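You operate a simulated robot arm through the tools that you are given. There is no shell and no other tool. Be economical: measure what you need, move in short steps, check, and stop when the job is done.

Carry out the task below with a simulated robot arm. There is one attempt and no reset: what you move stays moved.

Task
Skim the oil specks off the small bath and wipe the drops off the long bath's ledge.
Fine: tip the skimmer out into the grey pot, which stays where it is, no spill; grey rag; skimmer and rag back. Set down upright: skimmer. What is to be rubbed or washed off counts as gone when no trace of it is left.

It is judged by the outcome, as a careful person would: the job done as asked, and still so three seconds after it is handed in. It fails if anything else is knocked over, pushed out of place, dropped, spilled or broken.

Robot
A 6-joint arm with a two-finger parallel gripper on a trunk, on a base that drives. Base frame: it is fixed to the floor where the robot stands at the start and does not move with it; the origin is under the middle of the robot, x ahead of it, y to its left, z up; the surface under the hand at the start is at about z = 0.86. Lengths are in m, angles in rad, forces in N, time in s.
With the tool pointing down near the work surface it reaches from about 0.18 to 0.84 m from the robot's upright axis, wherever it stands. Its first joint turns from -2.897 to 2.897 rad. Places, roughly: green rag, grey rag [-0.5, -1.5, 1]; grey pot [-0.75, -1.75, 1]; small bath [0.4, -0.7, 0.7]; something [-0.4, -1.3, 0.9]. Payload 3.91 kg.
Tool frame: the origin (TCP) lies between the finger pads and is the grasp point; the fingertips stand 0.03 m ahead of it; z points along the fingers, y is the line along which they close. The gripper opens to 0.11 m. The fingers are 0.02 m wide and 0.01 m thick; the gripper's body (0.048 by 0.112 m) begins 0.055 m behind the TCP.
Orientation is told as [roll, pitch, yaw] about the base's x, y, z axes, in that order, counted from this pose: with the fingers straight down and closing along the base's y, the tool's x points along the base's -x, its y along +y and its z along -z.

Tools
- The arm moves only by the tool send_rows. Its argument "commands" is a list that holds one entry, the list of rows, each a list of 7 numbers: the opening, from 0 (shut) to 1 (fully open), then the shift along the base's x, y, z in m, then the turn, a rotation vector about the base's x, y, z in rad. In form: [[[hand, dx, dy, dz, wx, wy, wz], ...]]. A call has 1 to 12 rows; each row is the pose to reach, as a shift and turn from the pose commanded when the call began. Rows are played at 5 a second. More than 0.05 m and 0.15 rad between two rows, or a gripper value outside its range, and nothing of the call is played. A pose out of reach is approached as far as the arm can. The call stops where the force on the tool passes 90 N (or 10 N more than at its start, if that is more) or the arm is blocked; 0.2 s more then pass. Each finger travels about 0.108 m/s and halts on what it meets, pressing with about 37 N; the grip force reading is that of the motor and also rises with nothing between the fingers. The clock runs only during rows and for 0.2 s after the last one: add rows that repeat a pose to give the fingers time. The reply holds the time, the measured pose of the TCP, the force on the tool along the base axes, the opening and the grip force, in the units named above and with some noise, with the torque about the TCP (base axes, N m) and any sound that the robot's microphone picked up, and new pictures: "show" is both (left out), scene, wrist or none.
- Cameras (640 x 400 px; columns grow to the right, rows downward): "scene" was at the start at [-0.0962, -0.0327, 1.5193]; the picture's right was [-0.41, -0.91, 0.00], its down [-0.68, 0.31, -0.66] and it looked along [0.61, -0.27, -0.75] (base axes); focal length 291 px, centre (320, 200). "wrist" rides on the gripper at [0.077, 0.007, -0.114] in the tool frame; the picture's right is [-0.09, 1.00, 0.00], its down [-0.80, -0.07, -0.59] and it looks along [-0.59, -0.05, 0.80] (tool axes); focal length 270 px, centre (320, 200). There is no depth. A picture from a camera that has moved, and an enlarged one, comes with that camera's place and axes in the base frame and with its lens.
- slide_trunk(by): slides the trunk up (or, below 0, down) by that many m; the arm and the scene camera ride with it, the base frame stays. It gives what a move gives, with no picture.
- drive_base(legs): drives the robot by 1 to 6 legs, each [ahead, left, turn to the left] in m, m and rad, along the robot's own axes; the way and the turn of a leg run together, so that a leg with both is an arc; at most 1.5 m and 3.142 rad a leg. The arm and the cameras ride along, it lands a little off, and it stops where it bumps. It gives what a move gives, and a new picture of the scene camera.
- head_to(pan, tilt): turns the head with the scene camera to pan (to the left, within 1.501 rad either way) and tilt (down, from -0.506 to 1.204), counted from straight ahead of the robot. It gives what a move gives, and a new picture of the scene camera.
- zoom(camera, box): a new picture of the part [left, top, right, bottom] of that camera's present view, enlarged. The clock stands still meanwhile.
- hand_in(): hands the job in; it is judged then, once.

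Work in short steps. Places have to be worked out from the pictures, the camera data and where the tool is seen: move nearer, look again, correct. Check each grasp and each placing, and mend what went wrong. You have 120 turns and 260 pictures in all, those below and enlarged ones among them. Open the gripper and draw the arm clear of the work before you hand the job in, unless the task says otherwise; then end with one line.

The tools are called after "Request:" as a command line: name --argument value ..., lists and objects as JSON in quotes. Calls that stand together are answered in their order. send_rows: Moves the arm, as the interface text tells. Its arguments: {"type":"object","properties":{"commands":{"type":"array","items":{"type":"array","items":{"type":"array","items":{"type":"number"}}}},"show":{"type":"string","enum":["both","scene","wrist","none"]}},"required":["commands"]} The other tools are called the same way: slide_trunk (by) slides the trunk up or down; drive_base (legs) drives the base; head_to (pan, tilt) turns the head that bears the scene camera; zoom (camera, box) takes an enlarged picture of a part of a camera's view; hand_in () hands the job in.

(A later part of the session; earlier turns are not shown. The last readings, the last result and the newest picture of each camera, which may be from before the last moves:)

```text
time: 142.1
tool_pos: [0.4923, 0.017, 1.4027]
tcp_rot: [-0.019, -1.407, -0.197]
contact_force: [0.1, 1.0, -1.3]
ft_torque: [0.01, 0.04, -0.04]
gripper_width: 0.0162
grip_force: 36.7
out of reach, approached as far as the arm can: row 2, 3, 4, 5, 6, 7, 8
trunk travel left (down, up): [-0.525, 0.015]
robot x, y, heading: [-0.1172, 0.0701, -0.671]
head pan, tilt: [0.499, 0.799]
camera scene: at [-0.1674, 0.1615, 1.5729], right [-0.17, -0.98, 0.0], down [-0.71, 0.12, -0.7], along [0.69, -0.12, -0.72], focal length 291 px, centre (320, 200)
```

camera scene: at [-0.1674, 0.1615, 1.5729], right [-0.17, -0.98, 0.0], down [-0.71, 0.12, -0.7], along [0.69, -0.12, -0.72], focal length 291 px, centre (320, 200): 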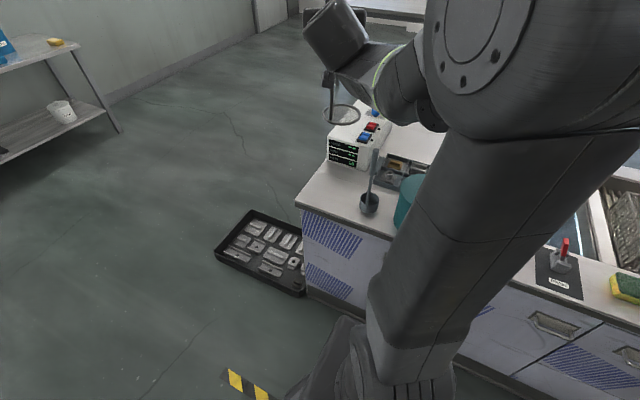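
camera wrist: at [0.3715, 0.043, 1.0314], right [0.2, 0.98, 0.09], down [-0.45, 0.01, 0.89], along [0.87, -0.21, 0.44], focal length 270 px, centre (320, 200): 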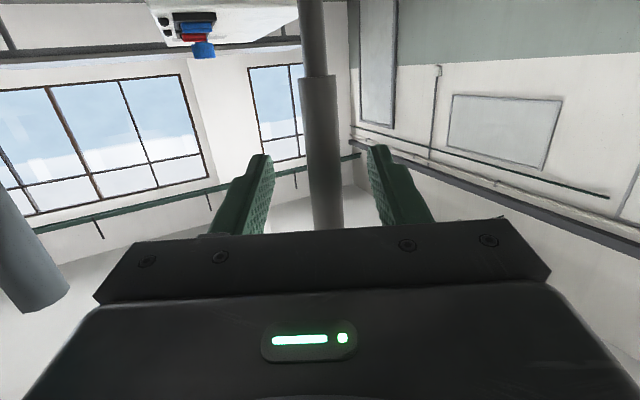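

Above the spot. I descend to just above the bench.

Request:
send_rows --commands '[[[0, 0.003, -0.002, -0.045, 0, 0, 0.01], [0, 0.003, -0.002, -0.09, 0, 0, 0.01], [0, 0.003, -0.002, -0.135, 0, 0, 0.01], [0, 0.003, -0.002, -0.18, 0, 0, 0.01], [0, 0.003, -0.002, -0.225, 0, 0, 0.01], [0, 0.003, -0.002, -0.265, 0, 0, 0.01], [0, 0.003, -0.002, -0.295, 0, 0, 0.01]]]' --show "wrist"

Request:
send_rows --commands '[[[0, 0, 0, -0.006, 0, 0, 0], [0, 0, 0, -0.012, 0, 0, 0]]]' --show "none"

Request:
send_rows --commands '[[[0, 0, 0, -0.004, 0, 0, 0], [0, 0, 0, -0.004, 0, 0, 0]]]' --show "none"

```text
time: 143.7
tool_pos: [0.5029, 0.0467, 1.1055]
tcp_rot: [-0.001, -1.402, -0.23]
contact_force: [1.5, -0.9, -2.7]
ft_torque: [0.03, 0.0, 0.01]
gripper_width: 0.0166
grip_force: 37.1
out of reach, approached as far as the arm can: row 3, 4, 5, 6, 7
trunk travel left (down, up): [-0.525, 0.015]
robot x, y, heading: [-0.1146, 0.0679, -0.673]
head pan, tilt: [0.499, 0.799]
camera wrist: at [0.3815, 0.082, 1.0489], right [0.24, 0.97, 0.09], down [-0.46, 0.03, 0.89], along [0.86, -0.25, 0.45], focal length 270 px, centre (320, 200)
```

wrist: 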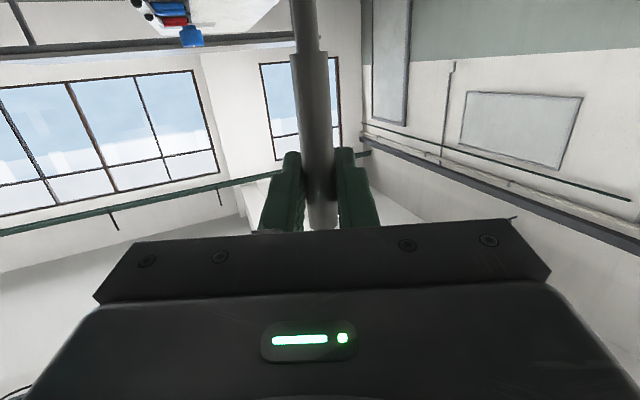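

```text
time: 144.3
tool_pos: [0.4992, 0.0599, 1.0974]
tcp_rot: [-0.038, -1.406, -0.176]
contact_force: [-0.4, -0.5, -1.4]
ft_torque: [0.02, 0.07, -0.04]
gripper_width: 0.0163
grip_force: 36.8
out of reach, approached as far as the arm can: row 1, 2
trunk travel left (down, up): [-0.525, 0.015]
robot x, y, heading: [-0.114, 0.0683, -0.673]
head pan, tilt: [0.499, 0.799]
```

```text
time: 144.9
tool_pos: [0.4994, 0.0594, 1.0966]
tcp_rot: [-0.05, -1.408, -0.164]
contact_force: [0.0, 0.5, 9.6]
ft_torque: [0.09, 0.15, -0.01]
gripper_width: 0.0164
grip_force: 36.8
trunk travel left (down, up): [-0.525, 0.015]
robot x, y, heading: [-0.1136, 0.0729, -0.676]
head pan, tilt: [0.499, 0.799]
```

The arm ended 4.5 cm too far left (a fold limit). I lift, back the base off for a longer reach, and correct.

Request:
send_rows --commands '[[[0, 0, 0, 0.03, 0, 0, 0], [0, 0, 0, 0.06, 0, 0, 0]]]' --show "none"

Request:
drive_base --legs '[[-0.08, 0, 0]]'

```text
time: 145.5
tool_pos: [0.5001, 0.0567, 1.1545]
tcp_rot: [-0.032, -1.407, -0.175]
contact_force: [-0.5, -0.1, -2.7]
ft_torque: [0.04, 0.06, 0.01]
gripper_width: 0.0163
grip_force: 36.7
trunk travel left (down, up): [-0.525, 0.015]
robot x, y, heading: [-0.1163, 0.0695, -0.672]
head pan, tilt: [0.499, 0.799]
```

```text
time: 146.6
tool_pos: [0.4382, 0.1067, 1.1542]
tcp_rot: [-0.037, -1.405, -0.169]
contact_force: [-0.5, 1.0, -1.8]
ft_torque: [0.03, 0.07, -0.03]
gripper_width: 0.0164
grip_force: 37.1
trunk travel left (down, up): [-0.525, 0.015]
robot x, y, heading: [-0.1813, 0.1198, -0.676]
head pan, tilt: [0.499, 0.799]
camera scene: at [-0.2309, 0.2113, 1.5728], right [-0.17, -0.98, 0.0], down [-0.71, 0.12, -0.7], along [0.69, -0.12, -0.72], focal length 291 px, centre (320, 200)
```

scene: 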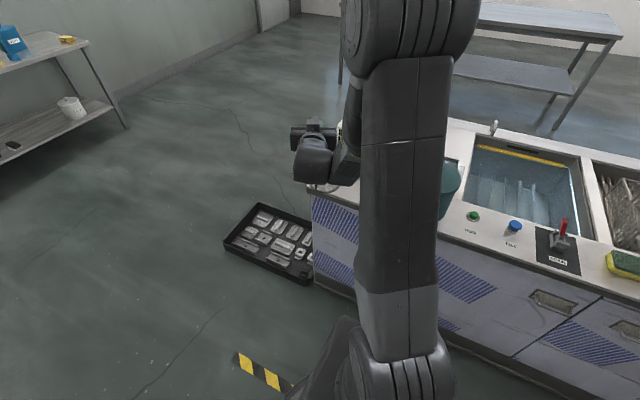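

Request:
send_rows --commands '[[[0, 0.02, -0.03, 0, 0, 0, 0], [0, 0.04, -0.06, 0, 0, 0, 0], [0, 0.057, -0.093, 0, 0, 0, -0.015], [0, 0.057, -0.093, -0.025, 0, 0, -0.015], [0, 0.057, -0.093, -0.045, 0, 0, -0.015]]]' --show "none"

```text
time: 147.8
tool_pos: [0.4952, 0.078, 1.1345]
tcp_rot: [-0.049, -1.402, -0.192]
contact_force: [-1.2, -0.8, -2.3]
ft_torque: [0.05, 0.09, 0.03]
gripper_width: 0.0164
grip_force: 37.0
out of reach, approached as far as the arm can: row 1, 2, 3, 4, 5
trunk travel left (down, up): [-0.525, 0.015]
robot x, y, heading: [-0.1768, 0.1149, -0.674]
head pan, tilt: [0.499, 0.799]
```

It seems limited by tool yaw relative to the arm; I allow the tool to yaw 0.13 more to the right while moving to the spot.

Request:
send_rows --commands '[[[0, 0, -0.015, 0, 0, 0, -0.04], [0, 0, -0.03, 0, 0, 0, -0.08], [0, 0, -0.048, 0, 0, 0, -0.13], [0, 0, -0.064, 0, 0, 0, -0.17]]]' --show "wrist"

```text
time: 148.8
tool_pos: [0.4947, 0.0128, 1.1347]
tcp_rot: [-0.036, -1.406, -0.357]
contact_force: [0.3, 0.7, -2.4]
ft_torque: [0.07, 0.04, -0.02]
gripper_width: 0.0165
grip_force: 36.8
trunk travel left (down, up): [-0.525, 0.015]
robot x, y, heading: [-0.1771, 0.117, -0.67]
head pan, tilt: [0.499, 0.799]
camera wrist: at [0.3816, 0.0646, 1.0789], right [0.39, 0.92, 0.08], down [-0.45, 0.11, 0.89], along [0.8, -0.38, 0.45], focal length 270 px, centre (320, 200)
```

wrist: 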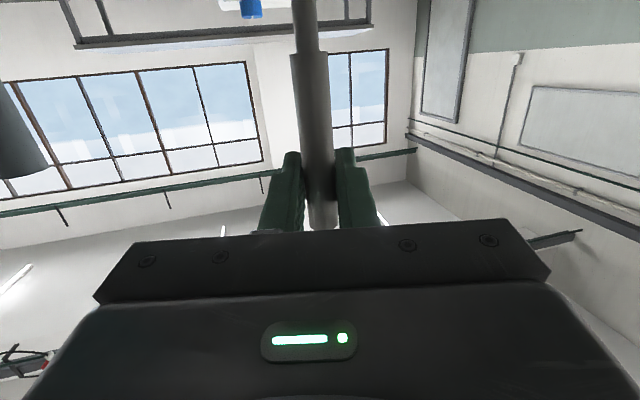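

Exactly over the spot now. I lower until it touches.

Request:
send_rows --commands '[[[0, 0, 0, -0.02, 0, 0, 0], [0, 0, 0, -0.035, 0, 0, 0], [0, 0, 0, -0.042, 0, 0, 0]]]' --show "none"

Request:
send_rows --commands '[[[0, 0, 0, -0.004, 0, 0, 0], [0, 0, 0, -0.004, 0, 0, 0]]]' --show "none"

```text
time: 149.6
tool_pos: [0.492, 0.0104, 1.0966]
tcp_rot: [-0.028, -1.412, -0.363]
contact_force: [-0.3, 1.5, 15.2]
ft_torque: [0.23, 0.43, -0.02]
gripper_width: 0.0165
grip_force: 37.6
trunk travel left (down, up): [-0.525, 0.015]
robot x, y, heading: [-0.1805, 0.1192, -0.674]
head pan, tilt: [0.499, 0.799]
```

```text
time: 150.2
tool_pos: [0.4933, 0.0114, 1.0911]
tcp_rot: [-0.029, -1.413, -0.363]
contact_force: [3.7, 0.0, 28.6]
ft_torque: [-0.05, -0.29, 0.03]
gripper_width: 0.017
grip_force: 37.3
trunk travel left (down, up): [-0.525, 0.015]
robot x, y, heading: [-0.1803, 0.1174, -0.674]
head pan, tilt: [0.499, 0.799]
```

In firm contact and settled flat. I ease up 2 mm, open slowly and back off.

Request:
send_rows --commands '[[[0, 0, 0, 0.002, 0, 0, 0], [0.18, 0, 0, 0.002, 0, 0, 0], [0.26, 0, 0, 0.002, 0, 0, 0], [0.4, 0, 0, 0.002, 0, 0, 0], [0.5, 0, 0, 0.002, 0, 0, 0], [0.5, 0, 0, 0.002, 0, 0, 0], [0.5, -0.028, 0.01, 0.002, 0, 0, 0], [0.5, -0.056, 0.021, 0.002, 0, 0, 0], [0.5, -0.084, 0.032, 0.002, 0, 0, 0], [0.5, -0.112, 0.043, 0.002, 0, 0, 0]]]' --show "both"

```text
time: 152.4
tool_pos: [0.3829, 0.0559, 1.0921]
tcp_rot: [-0.037, -1.407, -0.354]
contact_force: [0.8, 0.4, 0.5]
ft_torque: [-0.01, -0.01, 0.0]
gripper_width: 0.055
grip_force: 0.1
trunk travel left (down, up): [-0.525, 0.015]
robot x, y, heading: [-0.178, 0.1185, -0.673]
head pan, tilt: [0.499, 0.799]
camera scene: at [-0.2304, 0.2107, 1.5728], right [-0.17, -0.98, 0.0], down [-0.71, 0.12, -0.7], along [0.69, -0.12, -0.72], focal length 291 px, centre (320, 200)
camera wrist: at [0.2687, 0.1081, 1.0348], right [0.39, 0.92, 0.08], down [-0.45, 0.11, 0.89], along [0.8, -0.38, 0.45], focal length 270 px, centre (320, 200)
```

scene: 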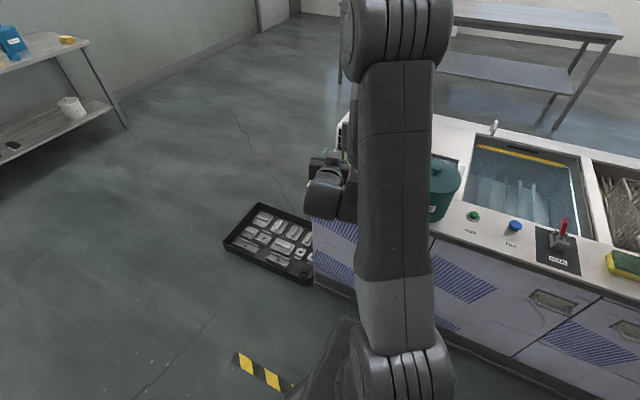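
wrist: 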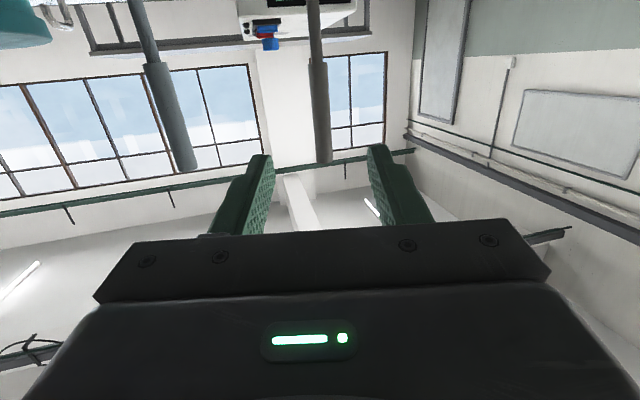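

The skimmer stands. I raise the hand and turn the tool to point down.

Request:
send_rows --commands '[[[0.5, -0.01, 0.004, 0.045, 0, 0, 0], [0.5, -0.01, 0.004, 0.09, 0, 0, 0], [0.5, -0.01, 0.004, 0.13, 0.047, 0.127, 0], [0.5, -0.01, 0.004, 0.17, 0.094, 0.254, 0], [0.5, -0.01, 0.004, 0.2, 0.14, 0.38, 0], [0.5, -0.01, 0.004, 0.2, 0.187, 0.507, 0], [0.5, -0.01, 0.004, 0.2, 0.234, 0.633, 0], [0.5, -0.01, 0.004, 0.2, 0.281, 0.76, 0], [0.5, -0.01, 0.004, 0.2, 0.328, 0.886, 0], [0.5, -0.01, 0.004, 0.2, 0.375, 1.013, 0], [0.5, -0.01, 0.004, 0.2, 0.422, 1.14, 0], [0.5, -0.01, 0.004, 0.2, 0.487, 1.316, 0]]]' --show "both"

```text
refused: row 12 steps farther than a row can; nothing moved
```

Request:
send_rows --commands '[[[0.5, -0.01, 0.004, 0.045, 0, 0, 0], [0.5, -0.01, 0.004, 0.09, 0, 0, 0], [0.5, -0.01, 0.004, 0.13, 0.047, 0.127, 0], [0.5, -0.01, 0.004, 0.17, 0.094, 0.254, 0], [0.5, -0.01, 0.004, 0.2, 0.14, 0.38, 0], [0.5, -0.01, 0.004, 0.2, 0.187, 0.507, 0], [0.5, -0.01, 0.004, 0.2, 0.234, 0.633, 0], [0.5, -0.01, 0.004, 0.2, 0.281, 0.76, 0], [0.5, -0.01, 0.004, 0.2, 0.328, 0.886, 0], [0.5, -0.01, 0.004, 0.2, 0.375, 1.013, 0], [0.5, -0.01, 0.004, 0.2, 0.422, 1.14, 0], [0.5, -0.01, 0.004, 0.2, 0.469, 1.266, 0]]]' --show "both"

```text
time: 155.0
tool_pos: [0.3727, 0.0569, 1.2918]
tcp_rot: [-0.034, -0.052, -0.354]
contact_force: [0.3, -0.1, 0.1]
ft_torque: [0.03, 0.02, -0.04]
gripper_width: 0.055
grip_force: 0.1
trunk travel left (down, up): [-0.525, 0.015]
robot x, y, heading: [-0.174, 0.1178, -0.671]
head pan, tilt: [0.499, 0.799]
camera scene: at [-0.2291, 0.2103, 1.5729], right [-0.17, -0.98, 0.0], down [-0.71, 0.12, -0.7], along [0.69, -0.12, -0.72], focal length 291 px, centre (320, 200)
camera wrist: at [0.2986, 0.0957, 1.4009], right [0.43, 0.9, -0.03], down [0.7, -0.31, 0.64], along [0.57, -0.3, -0.77], focal length 270 px, centre (320, 200)
```

scene: 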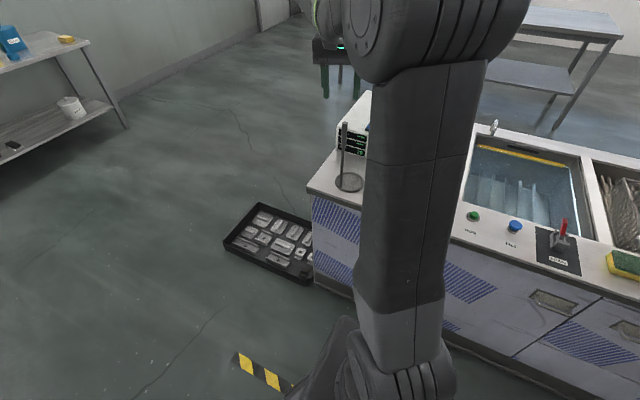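
wrist: 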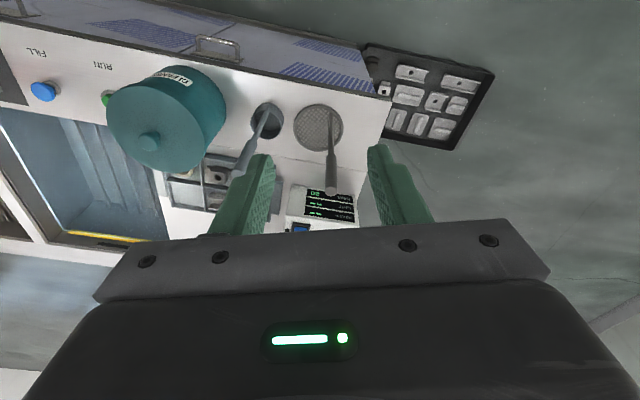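

Skimmer is back upright at its place. I swing the hand ahead and drive right, to check the bath's front strip from above with the wrist camera on the way.

Request:
send_rows --commands '[[[0.5, 0, -0.042, 0.01, 0, 0.01, -0.04], [0.5, 0, -0.084, 0.01, 0, 0.02, -0.08], [0.5, 0, -0.126, 0.01, 0, 0.03, -0.12], [0.5, 0, -0.168, 0.01, 0, 0.04, -0.16], [0.5, 0, -0.21, 0.01, 0, 0.05, -0.2], [0.5, 0, -0.252, 0.01, 0, 0.05, -0.24], [0.5, 0, -0.294, 0.01, 0, 0.05, -0.28], [0.5, 0, -0.336, 0.01, 0, 0.05, -0.3], [0.5, 0, -0.374, 0.01, 0, 0.05, -0.3]]]' --show "none"

Request:
drive_base --legs '[[0, -0.28, 0]]'

Request:
send_rows --commands '[[[0.5, 0, 0, 0, 0, 0, 0]]]' --show "wrist"

```text
time: 157.0
tool_pos: [0.3718, -0.3169, 1.3004]
tcp_rot: [-0.06, -0.012, -0.654]
contact_force: [-0.3, 0.0, 0.5]
ft_torque: [0.02, 0.03, -0.02]
gripper_width: 0.0553
grip_force: 0.1
trunk travel left (down, up): [-0.525, 0.015]
robot x, y, heading: [-0.1776, 0.1204, -0.674]
head pan, tilt: [0.499, 0.799]
```

```text
time: 158.9
tool_pos: [0.204, -0.5281, 1.3024]
tcp_rot: [-0.058, -0.014, -0.646]
contact_force: [-0.8, -0.9, 0.1]
ft_torque: [0.03, 0.01, -0.02]
gripper_width: 0.0551
grip_force: 0.0
trunk travel left (down, up): [-0.525, 0.015]
robot x, y, heading: [-0.3487, -0.0967, -0.667]
head pan, tilt: [0.499, 0.799]
camera scene: at [-0.4026, -0.0069, 1.5729], right [-0.17, -0.99, 0.0], down [-0.71, 0.12, -0.7], along [0.69, -0.12, -0.72], focal length 291 px, centre (320, 200)
```

scene: 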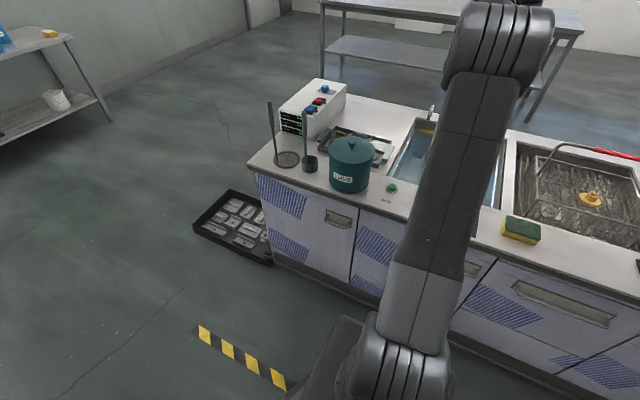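

```text
time: 159.3
tool_pos: [0.2028, -0.528, 1.302]
tcp_rot: [-0.057, -0.012, -0.648]
contact_force: [-0.6, -0.2, 0.3]
ft_torque: [-0.02, -0.01, 0.02]
gripper_width: 0.0548
grip_force: 0.1
trunk travel left (down, up): [-0.525, 0.015]
robot x, y, heading: [-0.3497, -0.0949, -0.668]
head pan, tilt: [0.499, 0.799]
camera wrist: at [0.1487, -0.4704, 1.4149], right [0.67, 0.74, -0.06], down [0.61, -0.51, 0.61], along [0.42, -0.44, -0.79], focal length 270 px, centre (320, 200)
```

wrist: 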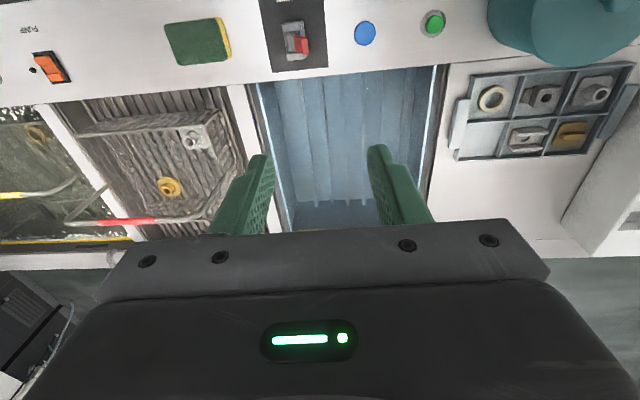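

Request:
zoom --camera "wrist" --box '[230, 50, 460, 200]'

```text
2.67 times, centred on (345, 125) of wrist
camera zoom: at [0.1487, -0.4704, 1.4149], right [0.67, 0.74, -0.06], down [0.61, -0.51, 0.61], along [0.42, -0.44, -0.79], focal length 721 px, centre (253, 400)
```

zoom: 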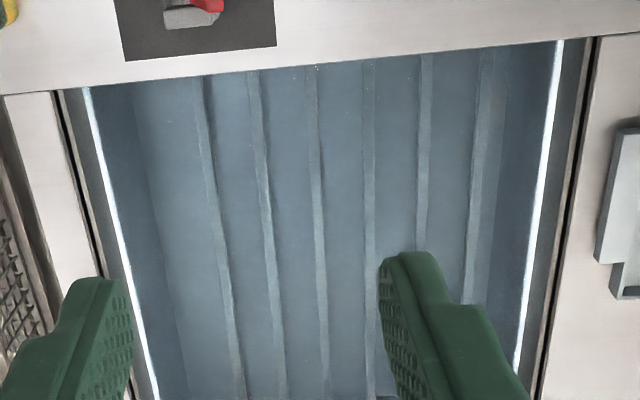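

Nearly clear; a few tiny dots near the front wall need a closer look. I move the hand outward and look straight down.

Request:
send_rows --commands '[[[0.5, 0.032, -0.024, -0.01, 0, 0, 0], [0.5, 0.064, -0.048, -0.02, 0, 0, 0], [0.5, 0.096, -0.071, -0.03, 0, 0, 0], [0.5, 0.125, -0.093, -0.04, 0, 0, 0]]]' --show "wrist"

Request:
zoom --camera "wrist" --box '[200, 0, 400, 130]'

Request:
zoom --camera "wrist" --box '[330, 0, 530, 130]'

```text
time: 160.3
tool_pos: [0.2611, -0.5677, 1.2471]
tcp_rot: [-0.058, -0.012, -0.648]
contact_force: [-0.3, -0.6, 0.0]
ft_torque: [0.03, 0.01, 0.02]
gripper_width: 0.0552
grip_force: 0.0
out of reach, approached as far as the arm can: row 2, 3, 4
trunk travel left (down, up): [-0.525, 0.015]
robot x, y, heading: [-0.3497, -0.1, -0.672]
head pan, tilt: [0.499, 0.799]
camera wrist: at [0.2056, -0.51, 1.3607], right [0.67, 0.74, -0.06], down [0.61, -0.51, 0.61], along [0.42, -0.44, -0.79], focal length 270 px, centre (320, 200)
```

wrist: 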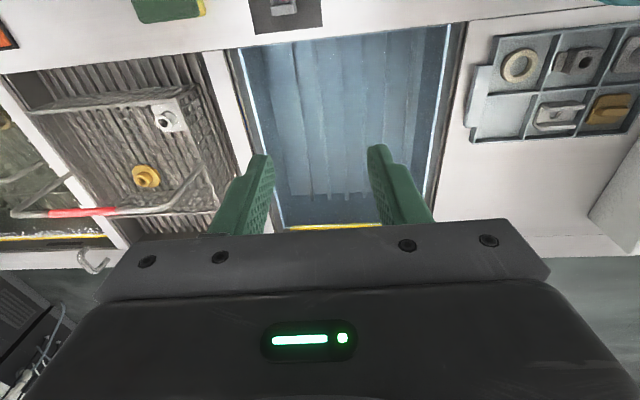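

```text
3.08 times, centred on (300, 65) of wrist
camera zoom: at [0.2056, -0.51, 1.3607], right [0.67, 0.74, -0.06], down [0.61, -0.51, 0.61], along [0.42, -0.44, -0.79], focal length 832 px, centre (382, 615)
```

zoom: 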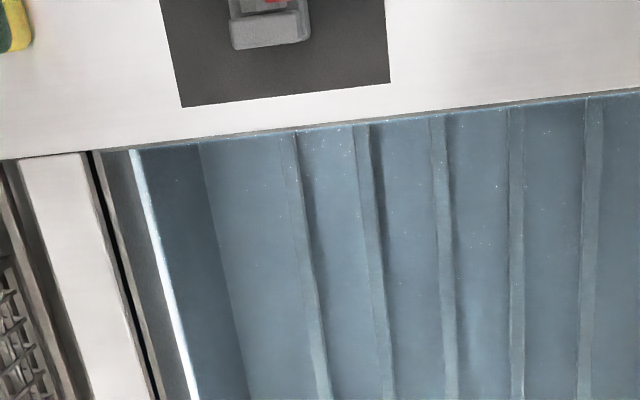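

```text
3.08 times, centred on (430, 65) of wrist
camera zoom: at [0.2056, -0.51, 1.3607], right [0.67, 0.74, -0.06], down [0.61, -0.51, 0.61], along [0.42, -0.44, -0.79], focal length 832 px, centre (-18, 615)
```

zoom: 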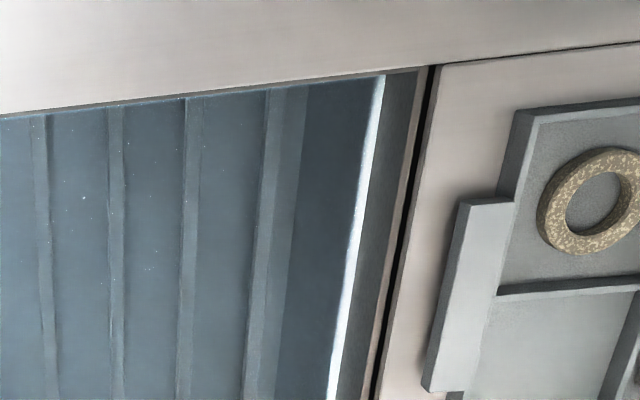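

Request:
zoom --camera "wrist" --box '[280, 35, 340, 75]'

Request:
zoom --camera "wrist" --box '[240, 140, 440, 230]'

```text
10.00 times, centred on (310, 55) of wrist
camera zoom: at [0.2056, -0.51, 1.3607], right [0.67, 0.74, -0.06], down [0.61, -0.51, 0.61], along [0.42, -0.44, -0.79], focal length 2703 px, centre (420, 1650)
```

zoom: 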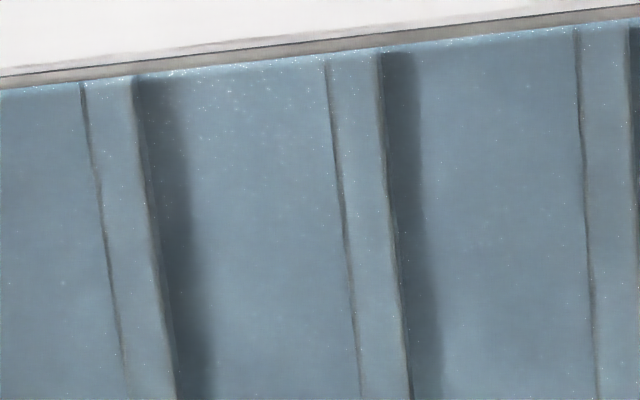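

```text
3.20 times, centred on (340, 185) of wrist
camera zoom: at [0.2056, -0.51, 1.3607], right [0.67, 0.74, -0.06], down [0.61, -0.51, 0.61], along [0.42, -0.44, -0.79], focal length 865 px, centre (256, 248)
```

zoom: 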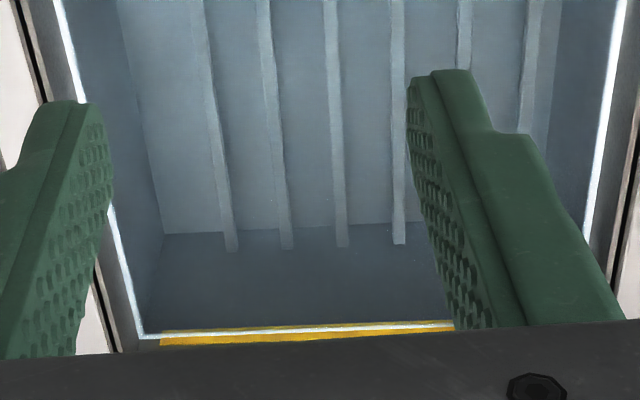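

The bath is clean to the edges (only render sparkle). Now I drive right to the rag and the drops.

Request:
drive_base --legs '[[0, -0.5, 0.03], [0, -0.5, 0], [0.08, 0, 0]]'

Request:
send_rows --commands '[[[0.8, 0, 0, 0, 0, 0, 0]]]' --show "wrist"

```text
time: 166.4
tool_pos: [-0.2464, -1.3825, 1.2471]
tcp_rot: [-0.058, -0.013, -0.595]
contact_force: [0.6, -0.1, -0.8]
ft_torque: [0.0, 0.02, 0.03]
gripper_width: 0.055
grip_force: 0.1
trunk travel left (down, up): [-0.525, 0.015]
robot x, y, heading: [-0.8847, -0.9461, -0.613]
head pan, tilt: [0.499, 0.799]
camera scene: at [-0.937, -0.8579, 1.5729], right [-0.12, -0.99, 0.0], down [-0.71, 0.08, -0.7], along [0.69, -0.08, -0.72], focal length 291 px, centre (320, 200)
```

scene: 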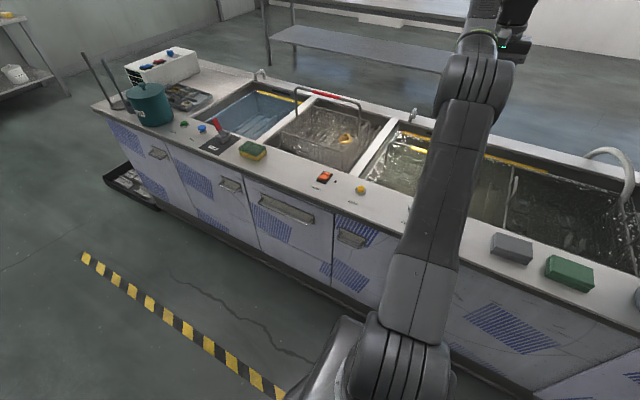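

```text
time: 166.8
tool_pos: [-0.2466, -1.3822, 1.2468]
tcp_rot: [-0.059, -0.013, -0.596]
contact_force: [0.9, -0.9, 0.3]
ft_torque: [0.0, 0.02, -0.01]
gripper_width: 0.0881
grip_force: 0.1
trunk travel left (down, up): [-0.525, 0.015]
robot x, y, heading: [-0.8843, -0.9412, -0.616]
head pan, tilt: [0.499, 0.799]
camera wrist: at [-0.3048, -1.3281, 1.3606], right [0.63, 0.77, -0.06], down [0.64, -0.47, 0.61], along [0.44, -0.42, -0.79], focal length 270 px, centre (320, 200)
```

wrist: 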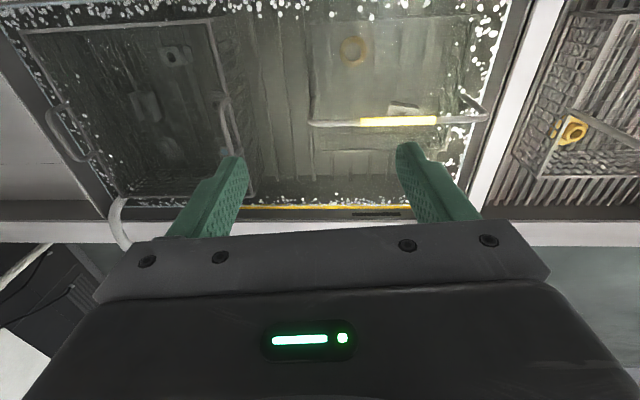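

Now I retract so the wrist camera sees the ledge with drops and rag.

Request:
send_rows --commands '[[[1, -0.04, 0.011, 0, 0, 0, 0], [1, -0.08, 0.022, -0.01, 0, 0, 0], [1, -0.12, 0.033, -0.02, 0, 0, 0], [1, -0.16, 0.043, -0.03, 0, 0, 0], [1, -0.2, 0.054, -0.04, 0, 0, 0], [1, -0.24, 0.065, -0.05, 0, 0, 0], [1, -0.28, 0.075, -0.06, 0, 0, 0], [1, -0.312, 0.084, -0.07, 0, 0, 0]]]' --show "wrist"

```text
time: 168.6
tool_pos: [-0.5589, -1.2996, 1.1765]
tcp_rot: [-0.06, -0.016, -0.594]
contact_force: [-0.1, 0.5, -0.8]
ft_torque: [0.02, -0.01, -0.02]
gripper_width: 0.1099
grip_force: 0.1
trunk travel left (down, up): [-0.525, 0.015]
robot x, y, heading: [-0.8808, -0.9443, -0.613]
head pan, tilt: [0.499, 0.799]
camera wrist: at [-0.6166, -1.2449, 1.2891], right [0.63, 0.77, -0.06], down [0.64, -0.47, 0.61], along [0.44, -0.42, -0.79], focal length 270 px, centre (320, 200)
```

wrist: 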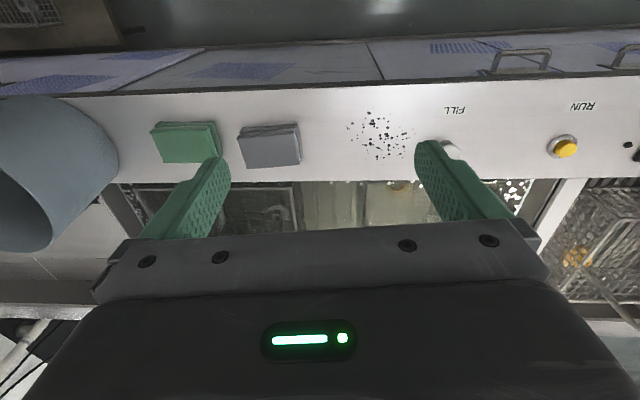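

Request:
zoom --camera "wrist" --box '[220, 80, 480, 200]'

Request:
zoom --camera "wrist" --box '[440, 90, 640, 190]'

```text
2.46 times, centred on (350, 140) of wrist
camera zoom: at [-0.6166, -1.2449, 1.2891], right [0.63, 0.77, -0.06], down [0.64, -0.47, 0.61], along [0.44, -0.42, -0.79], focal length 665 px, centre (246, 348)
```

zoom: 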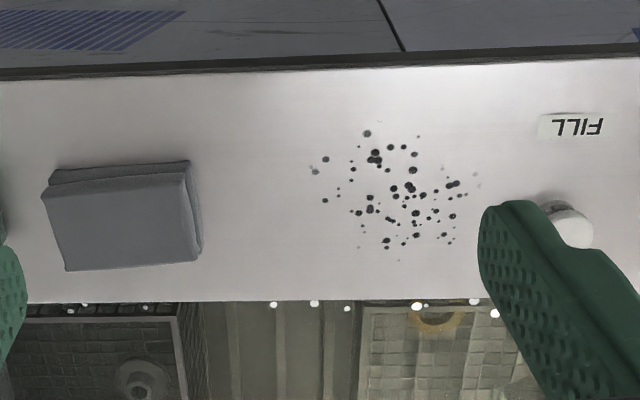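

```text
3.20 times, centred on (540, 140) of wrist
camera zoom: at [-0.6166, -1.2449, 1.2891], right [0.63, 0.77, -0.06], down [0.64, -0.47, 0.61], along [0.44, -0.42, -0.79], focal length 865 px, centre (-384, 392)
```

zoom: 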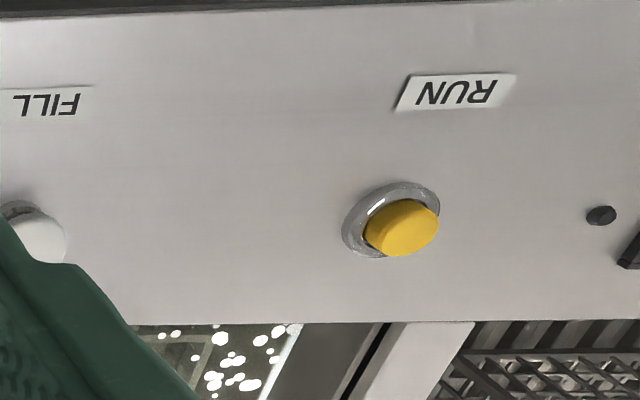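

Drops cover e 1.24–1.36, n 0.40–0.50; the grey rag is centred at ≈[-0.523,-1.461], ~9×6 cm. I level the tool and yaw it so the fingers close across the rag's short side, moving above it.

Request:
send_rows --commands '[[[1, 0, 0, 0, 0.0587, -0.0204, 0]]]' --show "none"

Request:
send_rows --commands '[[[1, 0.003, -0.015, -0.01, 0, 0, 0.139], [1, 0.006, -0.03, -0.02, 0, 0, 0.278], [1, 0.01, -0.045, -0.03, 0, 0, 0.416], [1, 0.013, -0.06, -0.04, 0, 0, 0.555], [1, 0.017, -0.075, -0.05, 0, 0, 0.693], [1, 0.02, -0.09, -0.06, 0, 0, 0.832], [1, 0.024, -0.105, -0.07, 0, 0, 0.97], [1, 0.028, -0.12, -0.08, 0, 0, 1.109], [1, 0.031, -0.135, -0.09, 0, 0, 1.247], [1, 0.034, -0.15, -0.1, 0, 0, 1.386], [1, 0.036, -0.161, -0.11, 0, 0, 1.524]]]' --show "wrist"

```text
time: 169.0
tool_pos: [-0.5592, -1.3003, 1.1757]
tcp_rot: [0.001, 0.004, -0.594]
contact_force: [-0.5, -0.9, 0.7]
ft_torque: [0.0, 0.01, 0.04]
gripper_width: 0.11
grip_force: 0.2
trunk travel left (down, up): [-0.525, 0.015]
robot x, y, heading: [-0.881, -0.9467, -0.617]
head pan, tilt: [0.499, 0.799]
```

```text
time: 171.4
tool_pos: [-0.525, -1.4595, 1.0663]
tcp_rot: [0.0, 0.004, 0.93]
contact_force: [0.3, 0.2, 0.3]
ft_torque: [0.01, 0.02, 0.01]
gripper_width: 0.11
grip_force: 0.1
trunk travel left (down, up): [-0.525, 0.015]
robot x, y, heading: [-0.8844, -0.9496, -0.62]
head pan, tilt: [0.499, 0.799]
camera wrist: at [-0.5756, -1.5182, 1.1817], right [-0.75, 0.67, 0.0], down [0.54, 0.6, 0.59], along [0.39, 0.44, -0.81], focal length 270 px, centre (320, 200)
```

wrist: 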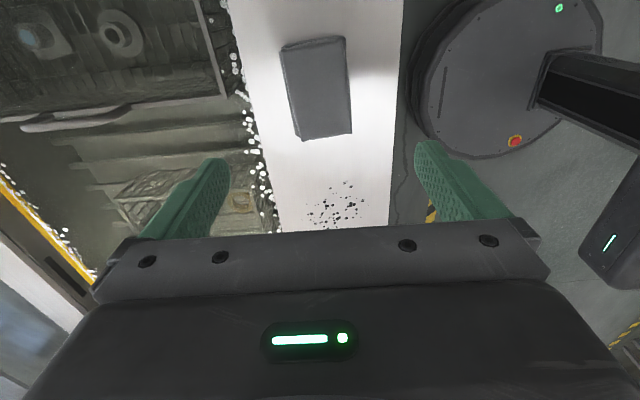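

Aligned over the rag (centre ≈[-0.529,-1.464]). I descend around it.

Request:
send_rows --commands '[[[1, -0.004, -0.004, -0.045, 0, 0, 0], [1, -0.004, -0.004, -0.09, 0, 0, 0], [1, -0.004, -0.004, -0.125, 0, 0, 0], [1, -0.004, -0.004, -0.15, 0, 0, 0], [1, -0.004, -0.004, -0.165, 0, 0, 0]]]' --show "wrist"

```text
time: 172.6
tool_pos: [-0.5257, -1.4633, 0.9022]
tcp_rot: [-0.001, 0.004, 0.927]
contact_force: [0.3, 1.0, 0.3]
ft_torque: [0.01, -0.04, 0.01]
gripper_width: 0.1098
grip_force: 0.2
trunk travel left (down, up): [-0.525, 0.015]
robot x, y, heading: [-0.8795, -0.9446, -0.614]
head pan, tilt: [0.499, 0.799]
camera wrist: at [-0.5773, -1.5215, 1.0169], right [-0.74, 0.67, 0.0], down [0.54, 0.6, 0.59], along [0.39, 0.44, -0.81], focal length 270 px, centre (320, 200)
```

wrist: 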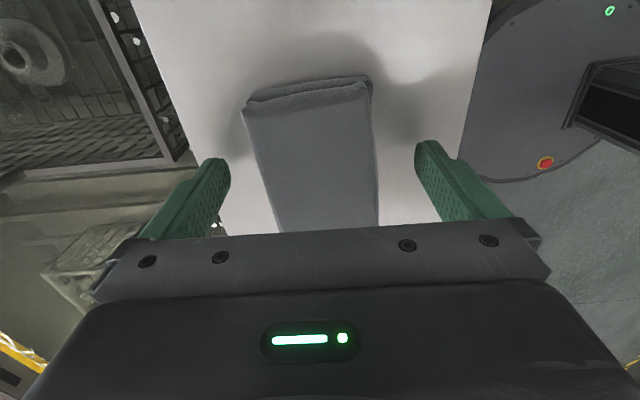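

Fingers straddle the rag. I lower 3 mm and close.

Request:
send_rows --commands '[[[0.8, 0, 0, -0.003, 0, 0, 0], [0.6, 0, 0, -0.003, 0, 0, 0], [0.5, 0, 0, -0.003, 0, 0, 0], [0.4, 0, 0, -0.003, 0, 0, 0], [0.3, 0, 0, -0.003, 0, 0, 0], [0.2, 0, 0, -0.003, 0, 0, 0], [0.2, 0, 0, -0.003, 0, 0, 0]]]' --show "wrist"

```text
time: 174.2
tool_pos: [-0.5264, -1.4632, 0.8991]
tcp_rot: [0.0, 0.002, 0.928]
contact_force: [-0.6, -0.4, -0.1]
ft_torque: [0.0, -0.04, -0.01]
gripper_width: 0.0649
grip_force: 37.2
trunk travel left (down, up): [-0.525, 0.015]
robot x, y, heading: [-0.8842, -0.9462, -0.616]
head pan, tilt: [0.499, 0.799]
camera wrist: at [-0.5781, -1.5212, 1.0147], right [-0.74, 0.67, 0.0], down [0.54, 0.6, 0.59], along [0.39, 0.44, -0.81], focal length 270 px, centre (320, 200)
```

wrist: 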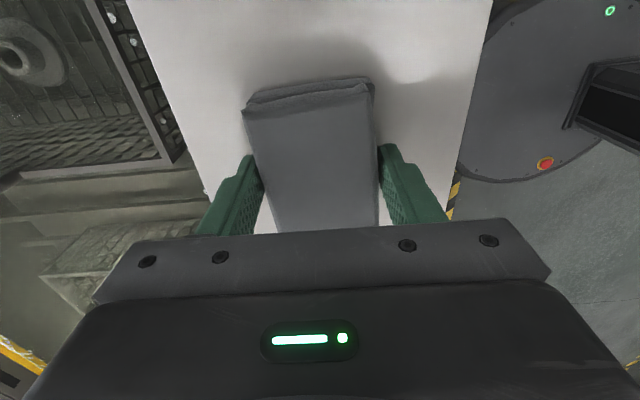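

Gripped (6.5 cm). I lift slightly, move to the drops and wipe left along the front band, then back along the rear band.

Request:
send_rows --commands '[[[0.2, 0, 0, 0.015, 0, 0, 0], [0.2, 0.018, 0.042, 0.015, 0, 0, 0], [0.2, 0.0357, 0.083, 0.015, 0, 0, 0], [0.2, 0.0357, 0.083, -0.003, 0, 0, 0], [0.2, 0.0596, 0.1151, -0.003, 0, 0, 0], [0.2, 0.0835, 0.1472, -0.003, 0, 0, 0], [0.2, 0.1073, 0.1792, -0.003, 0, 0, 0], [0.2, 0.1433, 0.1523, -0.003, 0, 0, 0], [0.2, 0.1194, 0.1202, -0.003, 0, 0, 0], [0.2, 0.0955, 0.0881, -0.003, 0, 0, 0], [0.2, 0.0717, 0.0561, -0.003, 0, 0, 0]]]' --show "wrist"

```text
time: 176.6
tool_pos: [-0.4567, -1.4063, 0.8967]
tcp_rot: [-0.001, 0.003, 0.927]
contact_force: [1.5, -1.6, 12.2]
ft_torque: [0.17, -0.31, 0.06]
gripper_width: 0.0644
grip_force: 37.7
trunk travel left (down, up): [-0.525, 0.015]
robot x, y, heading: [-0.8823, -0.9444, -0.619]
head pan, tilt: [0.499, 0.799]
camera wrist: at [-0.5084, -1.4648, 1.0119], right [-0.74, 0.67, 0.0], down [0.54, 0.6, 0.59], along [0.39, 0.44, -0.81], focal length 270 px, centre (320, 200)
```

wrist: 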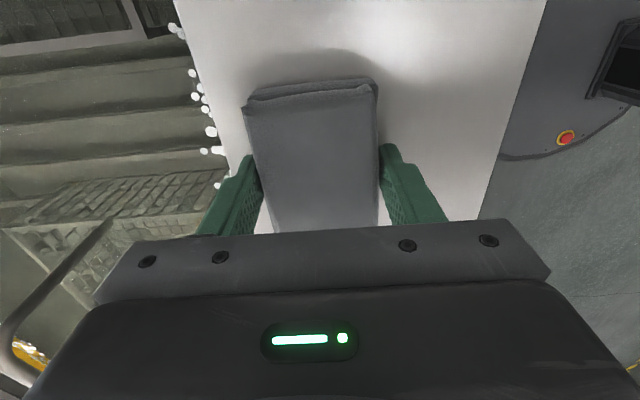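

12 N of wiping pressure. I make two more passes (middle and front), then lift to look.

Request:
send_rows --commands '[[[0.2, -0.016, 0.012, 0, 0, 0, 0], [0.2, 0.0079, 0.0441, 0, 0, 0, 0], [0.2, 0.0318, 0.0762, 0, 0, 0, 0], [0.2, 0.0557, 0.1083, 0, 0, 0, 0], [0.2, 0.0277, 0.1293, 0, 0, 0, 0], [0.2, 0.0038, 0.0972, 0, 0, 0, 0], [0.2, -0.0201, 0.0651, 0, 0, 0, 0], [0.2, -0.044, 0.033, 0, 0, 0, 0], [0.2, -0.044, 0.033, 0.045, 0, 0, 0], [0.2, -0.05, 0.02, 0.09, 0, 0, 0], [0.2, -0.07, -0.01, 0.125, 0, 0, 0], [0.2, -0.08, -0.03, 0.17, 0, 0, 0]]]' --show "wrist"

Request:
zoom --camera "wrist" --box '[220, 60, 460, 240]'

```text
refused: row 11 steps farther than a row can; nothing moved
```

```text
2.22 times, centred on (340, 150) of wrist
camera zoom: at [-0.5084, -1.4648, 1.0119], right [-0.74, 0.67, 0.0], down [0.54, 0.6, 0.59], along [0.39, 0.44, -0.81], focal length 601 px, centre (276, 311)
```

zoom: 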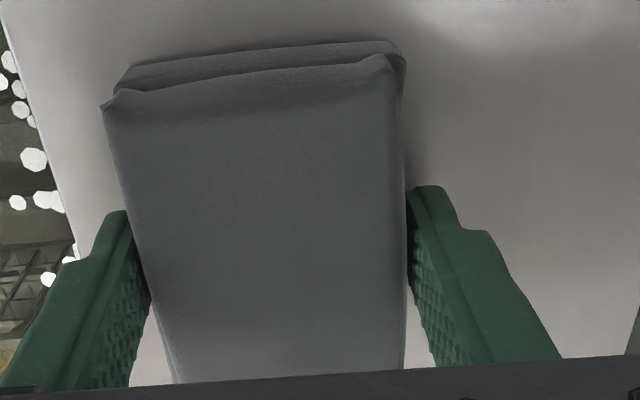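

Request:
send_rows --commands '[[[0.2, -0.016, 0.012, 0, 0, 0, 0], [0.2, 0.0079, 0.0441, 0, 0, 0, 0], [0.2, 0.0318, 0.0762, 0, 0, 0, 0], [0.2, 0.0557, 0.1083, 0, 0, 0, 0], [0.2, 0.0277, 0.1293, 0, 0, 0, 0], [0.2, 0.0038, 0.0972, 0, 0, 0, 0], [0.2, -0.0201, 0.0651, 0, 0, 0, 0], [0.2, -0.044, 0.033, 0, 0, 0, 0], [0.2, -0.044, 0.033, 0.045, 0, 0, 0], [0.2, -0.05, 0.015, 0.085, 0, 0, 0], [0.2, -0.06, -0.005, 0.125, 0, 0, 0], [0.2, -0.07, -0.025, 0.165, 0, 0, 0]]]' --show "wrist"

Request:
zoom --camera "wrist" --box '[220, 60, 460, 240]'

```text
time: 179.2
tool_pos: [-0.525, -1.4309, 1.0608]
tcp_rot: [-0.002, 0.006, 0.928]
contact_force: [-0.7, 0.5, -0.7]
ft_torque: [-0.01, -0.01, 0.01]
gripper_width: 0.0644
grip_force: 36.8
trunk travel left (down, up): [-0.525, 0.015]
robot x, y, heading: [-0.8774, -0.9463, -0.616]
head pan, tilt: [0.499, 0.799]
camera wrist: at [-0.5771, -1.4894, 1.1764], right [-0.74, 0.67, 0.0], down [0.54, 0.6, 0.59], along [0.4, 0.44, -0.81], focal length 270 px, centre (320, 200)
```

wrist: 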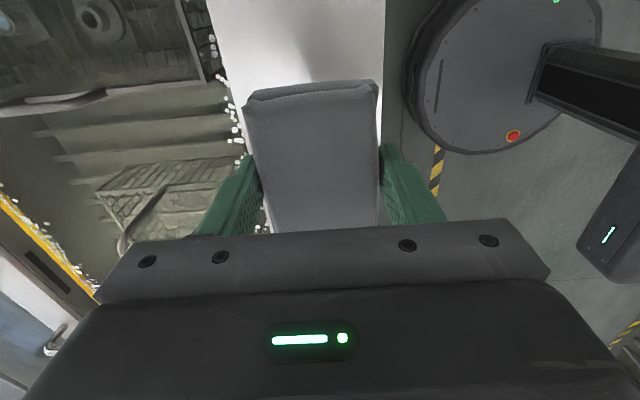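

```text
2.22 times, centred on (340, 150) of wrist
camera zoom: at [-0.5771, -1.4894, 1.1764], right [-0.74, 0.67, 0.0], down [0.54, 0.6, 0.59], along [0.4, 0.44, -0.81], focal length 601 px, centre (276, 311)
```

zoom: 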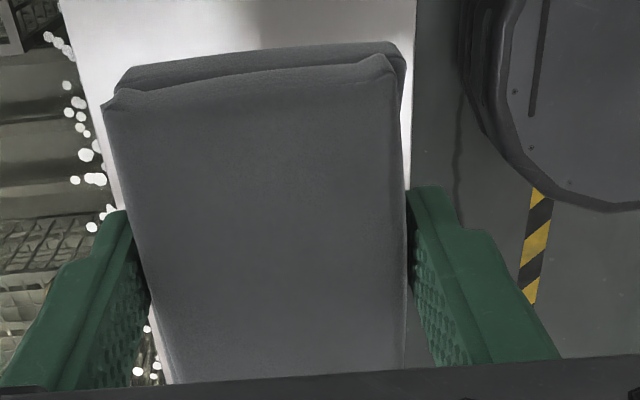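

The rag hides the place from the wrist camera; I look with the head camera.

Request:
head_to --pan 0.2 --tilt 0.8

```text
time: 180.0
tool_pos: [-0.5244, -1.4314, 1.0599]
tcp_rot: [0.0, 0.005, 0.928]
contact_force: [0.0, 0.5, -0.6]
ft_torque: [-0.03, 0.0, 0.02]
gripper_width: 0.0644
grip_force: 37.5
trunk travel left (down, up): [-0.525, 0.015]
robot x, y, heading: [-0.8815, -0.9453, -0.612]
head pan, tilt: [0.201, 0.799]
camera scene: at [-0.9445, -0.8802, 1.5729], right [-0.4, -0.92, 0.0], down [-0.66, 0.29, -0.7], along [0.64, -0.28, -0.72], focal length 291 px, centre (320, 200)
```

scene: 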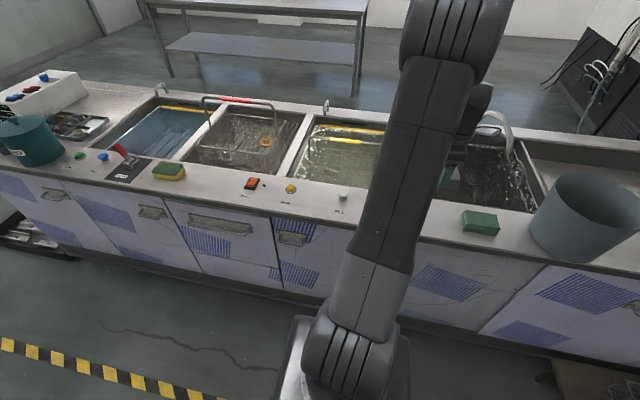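

Request:
send_rows --commands '[[[0.2, -0.022, -0.03, 0.01, 0, 0, 0], [0.2, -0.045, -0.06, 0.02, 0, 0, 0], [0.2, -0.068, -0.09, 0.03, 0, 0, 0], [0.2, -0.09, -0.12, 0.04, 0, 0, 0]]]' --show "scene"

Request:
zoom --camera "scene" --box '[310, 150, 470, 250]'

```text
time: 181.0
tool_pos: [-0.6162, -1.5543, 1.1019]
tcp_rot: [0.0, 0.001, 0.929]
contact_force: [0.2, 0.3, -0.7]
ft_torque: [0.01, 0.01, -0.01]
gripper_width: 0.0642
grip_force: 37.0
trunk travel left (down, up): [-0.525, 0.015]
robot x, y, heading: [-0.8809, -0.9496, -0.615]
head pan, tilt: [0.201, 0.799]
camera scene: at [-0.945, -0.8811, 1.5729], right [-0.4, -0.92, 0.0], down [-0.66, 0.29, -0.7], along [0.64, -0.28, -0.72], focal length 291 px, centre (320, 200)
```

scene: 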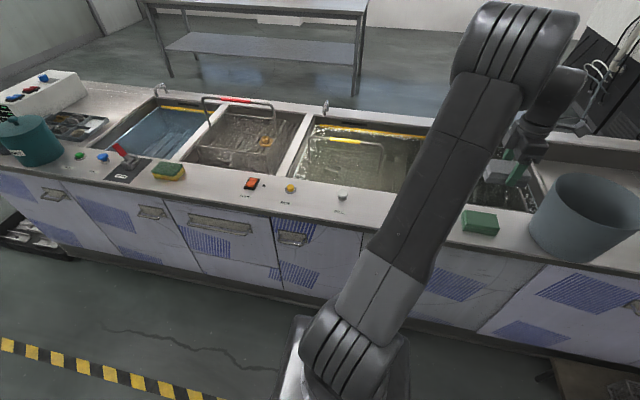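

```text
4.00 times, centred on (390, 200) of scene
camera zoom: at [-0.945, -0.8811, 1.5729], right [-0.4, -0.92, 0.0], down [-0.66, 0.29, -0.7], along [0.64, -0.28, -0.72], focal length 1163 px, centre (40, 200)
```

zoom: 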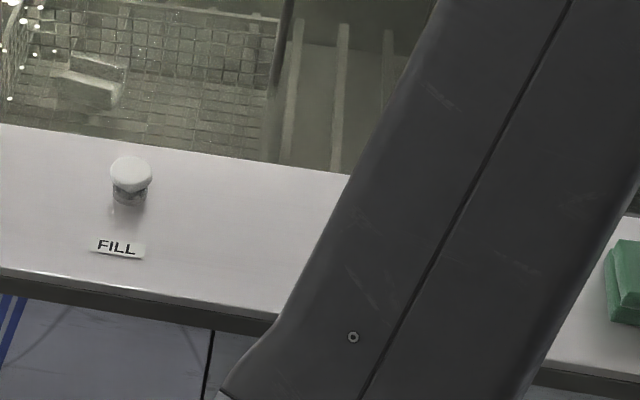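

The visible part is clean. I return the rag to its place and release.

Request:
send_rows --commands '[[[0.2, 0.03, 0.03, 0, 0, 0, 0], [0.2, 0.06, 0.06, 0, 0, 0, 0], [0.2, 0.0898, 0.0911, -0.02, 0, 0, 0], [0.2, 0.0898, 0.0911, -0.065, 0, 0, 0], [0.2, 0.0898, 0.0911, -0.11, 0, 0, 0], [0.2, 0.0898, 0.0911, -0.15, 0, 0, 0], [0.2, 0.0898, 0.0911, -0.18, 0, 0, 0], [0.2, 0.0898, 0.0911, -0.195, 0, 0, 0], [0.2, 0.0898, 0.0911, -0.202, 0, 0, 0]]]' --show "none"

Request:
send_rows --commands '[[[0.65, 0, 0, 0, 0, 0, 0], [0.85, 0, 0, 0, 0, 0, 0], [1, 0, 0, 0, 0, 0, 0], [1, 0, 0, 0.02, 0, 0, 0], [1, 0, 0, 0.06, 0, 0, 0], [1, 0, 0, 0.1, 0, 0, 0], [1, 0, 0, 0.14, 0, 0, 0], [1, 0, 0, 0.18, 0, 0, 0]]]' --show "wrist"

Request:
zoom --camera "wrist" --box '[230, 20, 430, 235]'

```text
time: 183.0
tool_pos: [-0.5241, -1.4609, 0.8988]
tcp_rot: [-0.002, 0.001, 0.929]
contact_force: [0.3, -0.2, -1.0]
ft_torque: [0.01, 0.0, 0.03]
gripper_width: 0.0641
grip_force: 37.4
trunk travel left (down, up): [-0.525, 0.015]
robot x, y, heading: [-0.8837, -0.9467, -0.612]
head pan, tilt: [0.201, 0.799]
```

```text
time: 184.8
tool_pos: [-0.5269, -1.4612, 1.078]
tcp_rot: [-0.002, 0.003, 0.929]
contact_force: [-0.1, -0.9, 0.4]
ft_torque: [0.0, -0.03, -0.02]
gripper_width: 0.1099
grip_force: 0.0
trunk travel left (down, up): [-0.525, 0.015]
robot x, y, heading: [-0.8807, -0.9473, -0.615]
head pan, tilt: [0.201, 0.799]
camera wrist: at [-0.5776, -1.5179, 1.1939], right [-0.74, 0.67, 0.0], down [0.54, 0.6, 0.59], along [0.4, 0.44, -0.81], focal length 270 px, centre (320, 200)
```

wrist: 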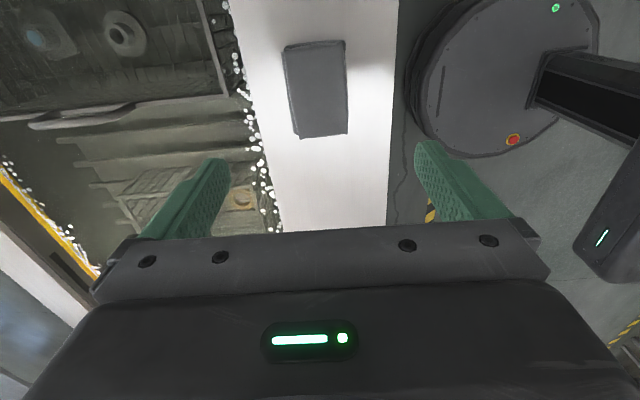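

```text
1.86 times, centred on (330, 128) of wrist
camera zoom: at [-0.5776, -1.5179, 1.1939], right [-0.74, 0.67, 0.0], down [0.54, 0.6, 0.59], along [0.4, 0.44, -0.81], focal length 503 px, centre (301, 335)
```

zoom: 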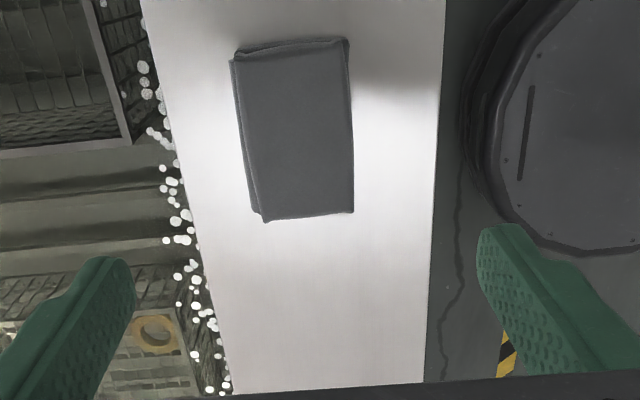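

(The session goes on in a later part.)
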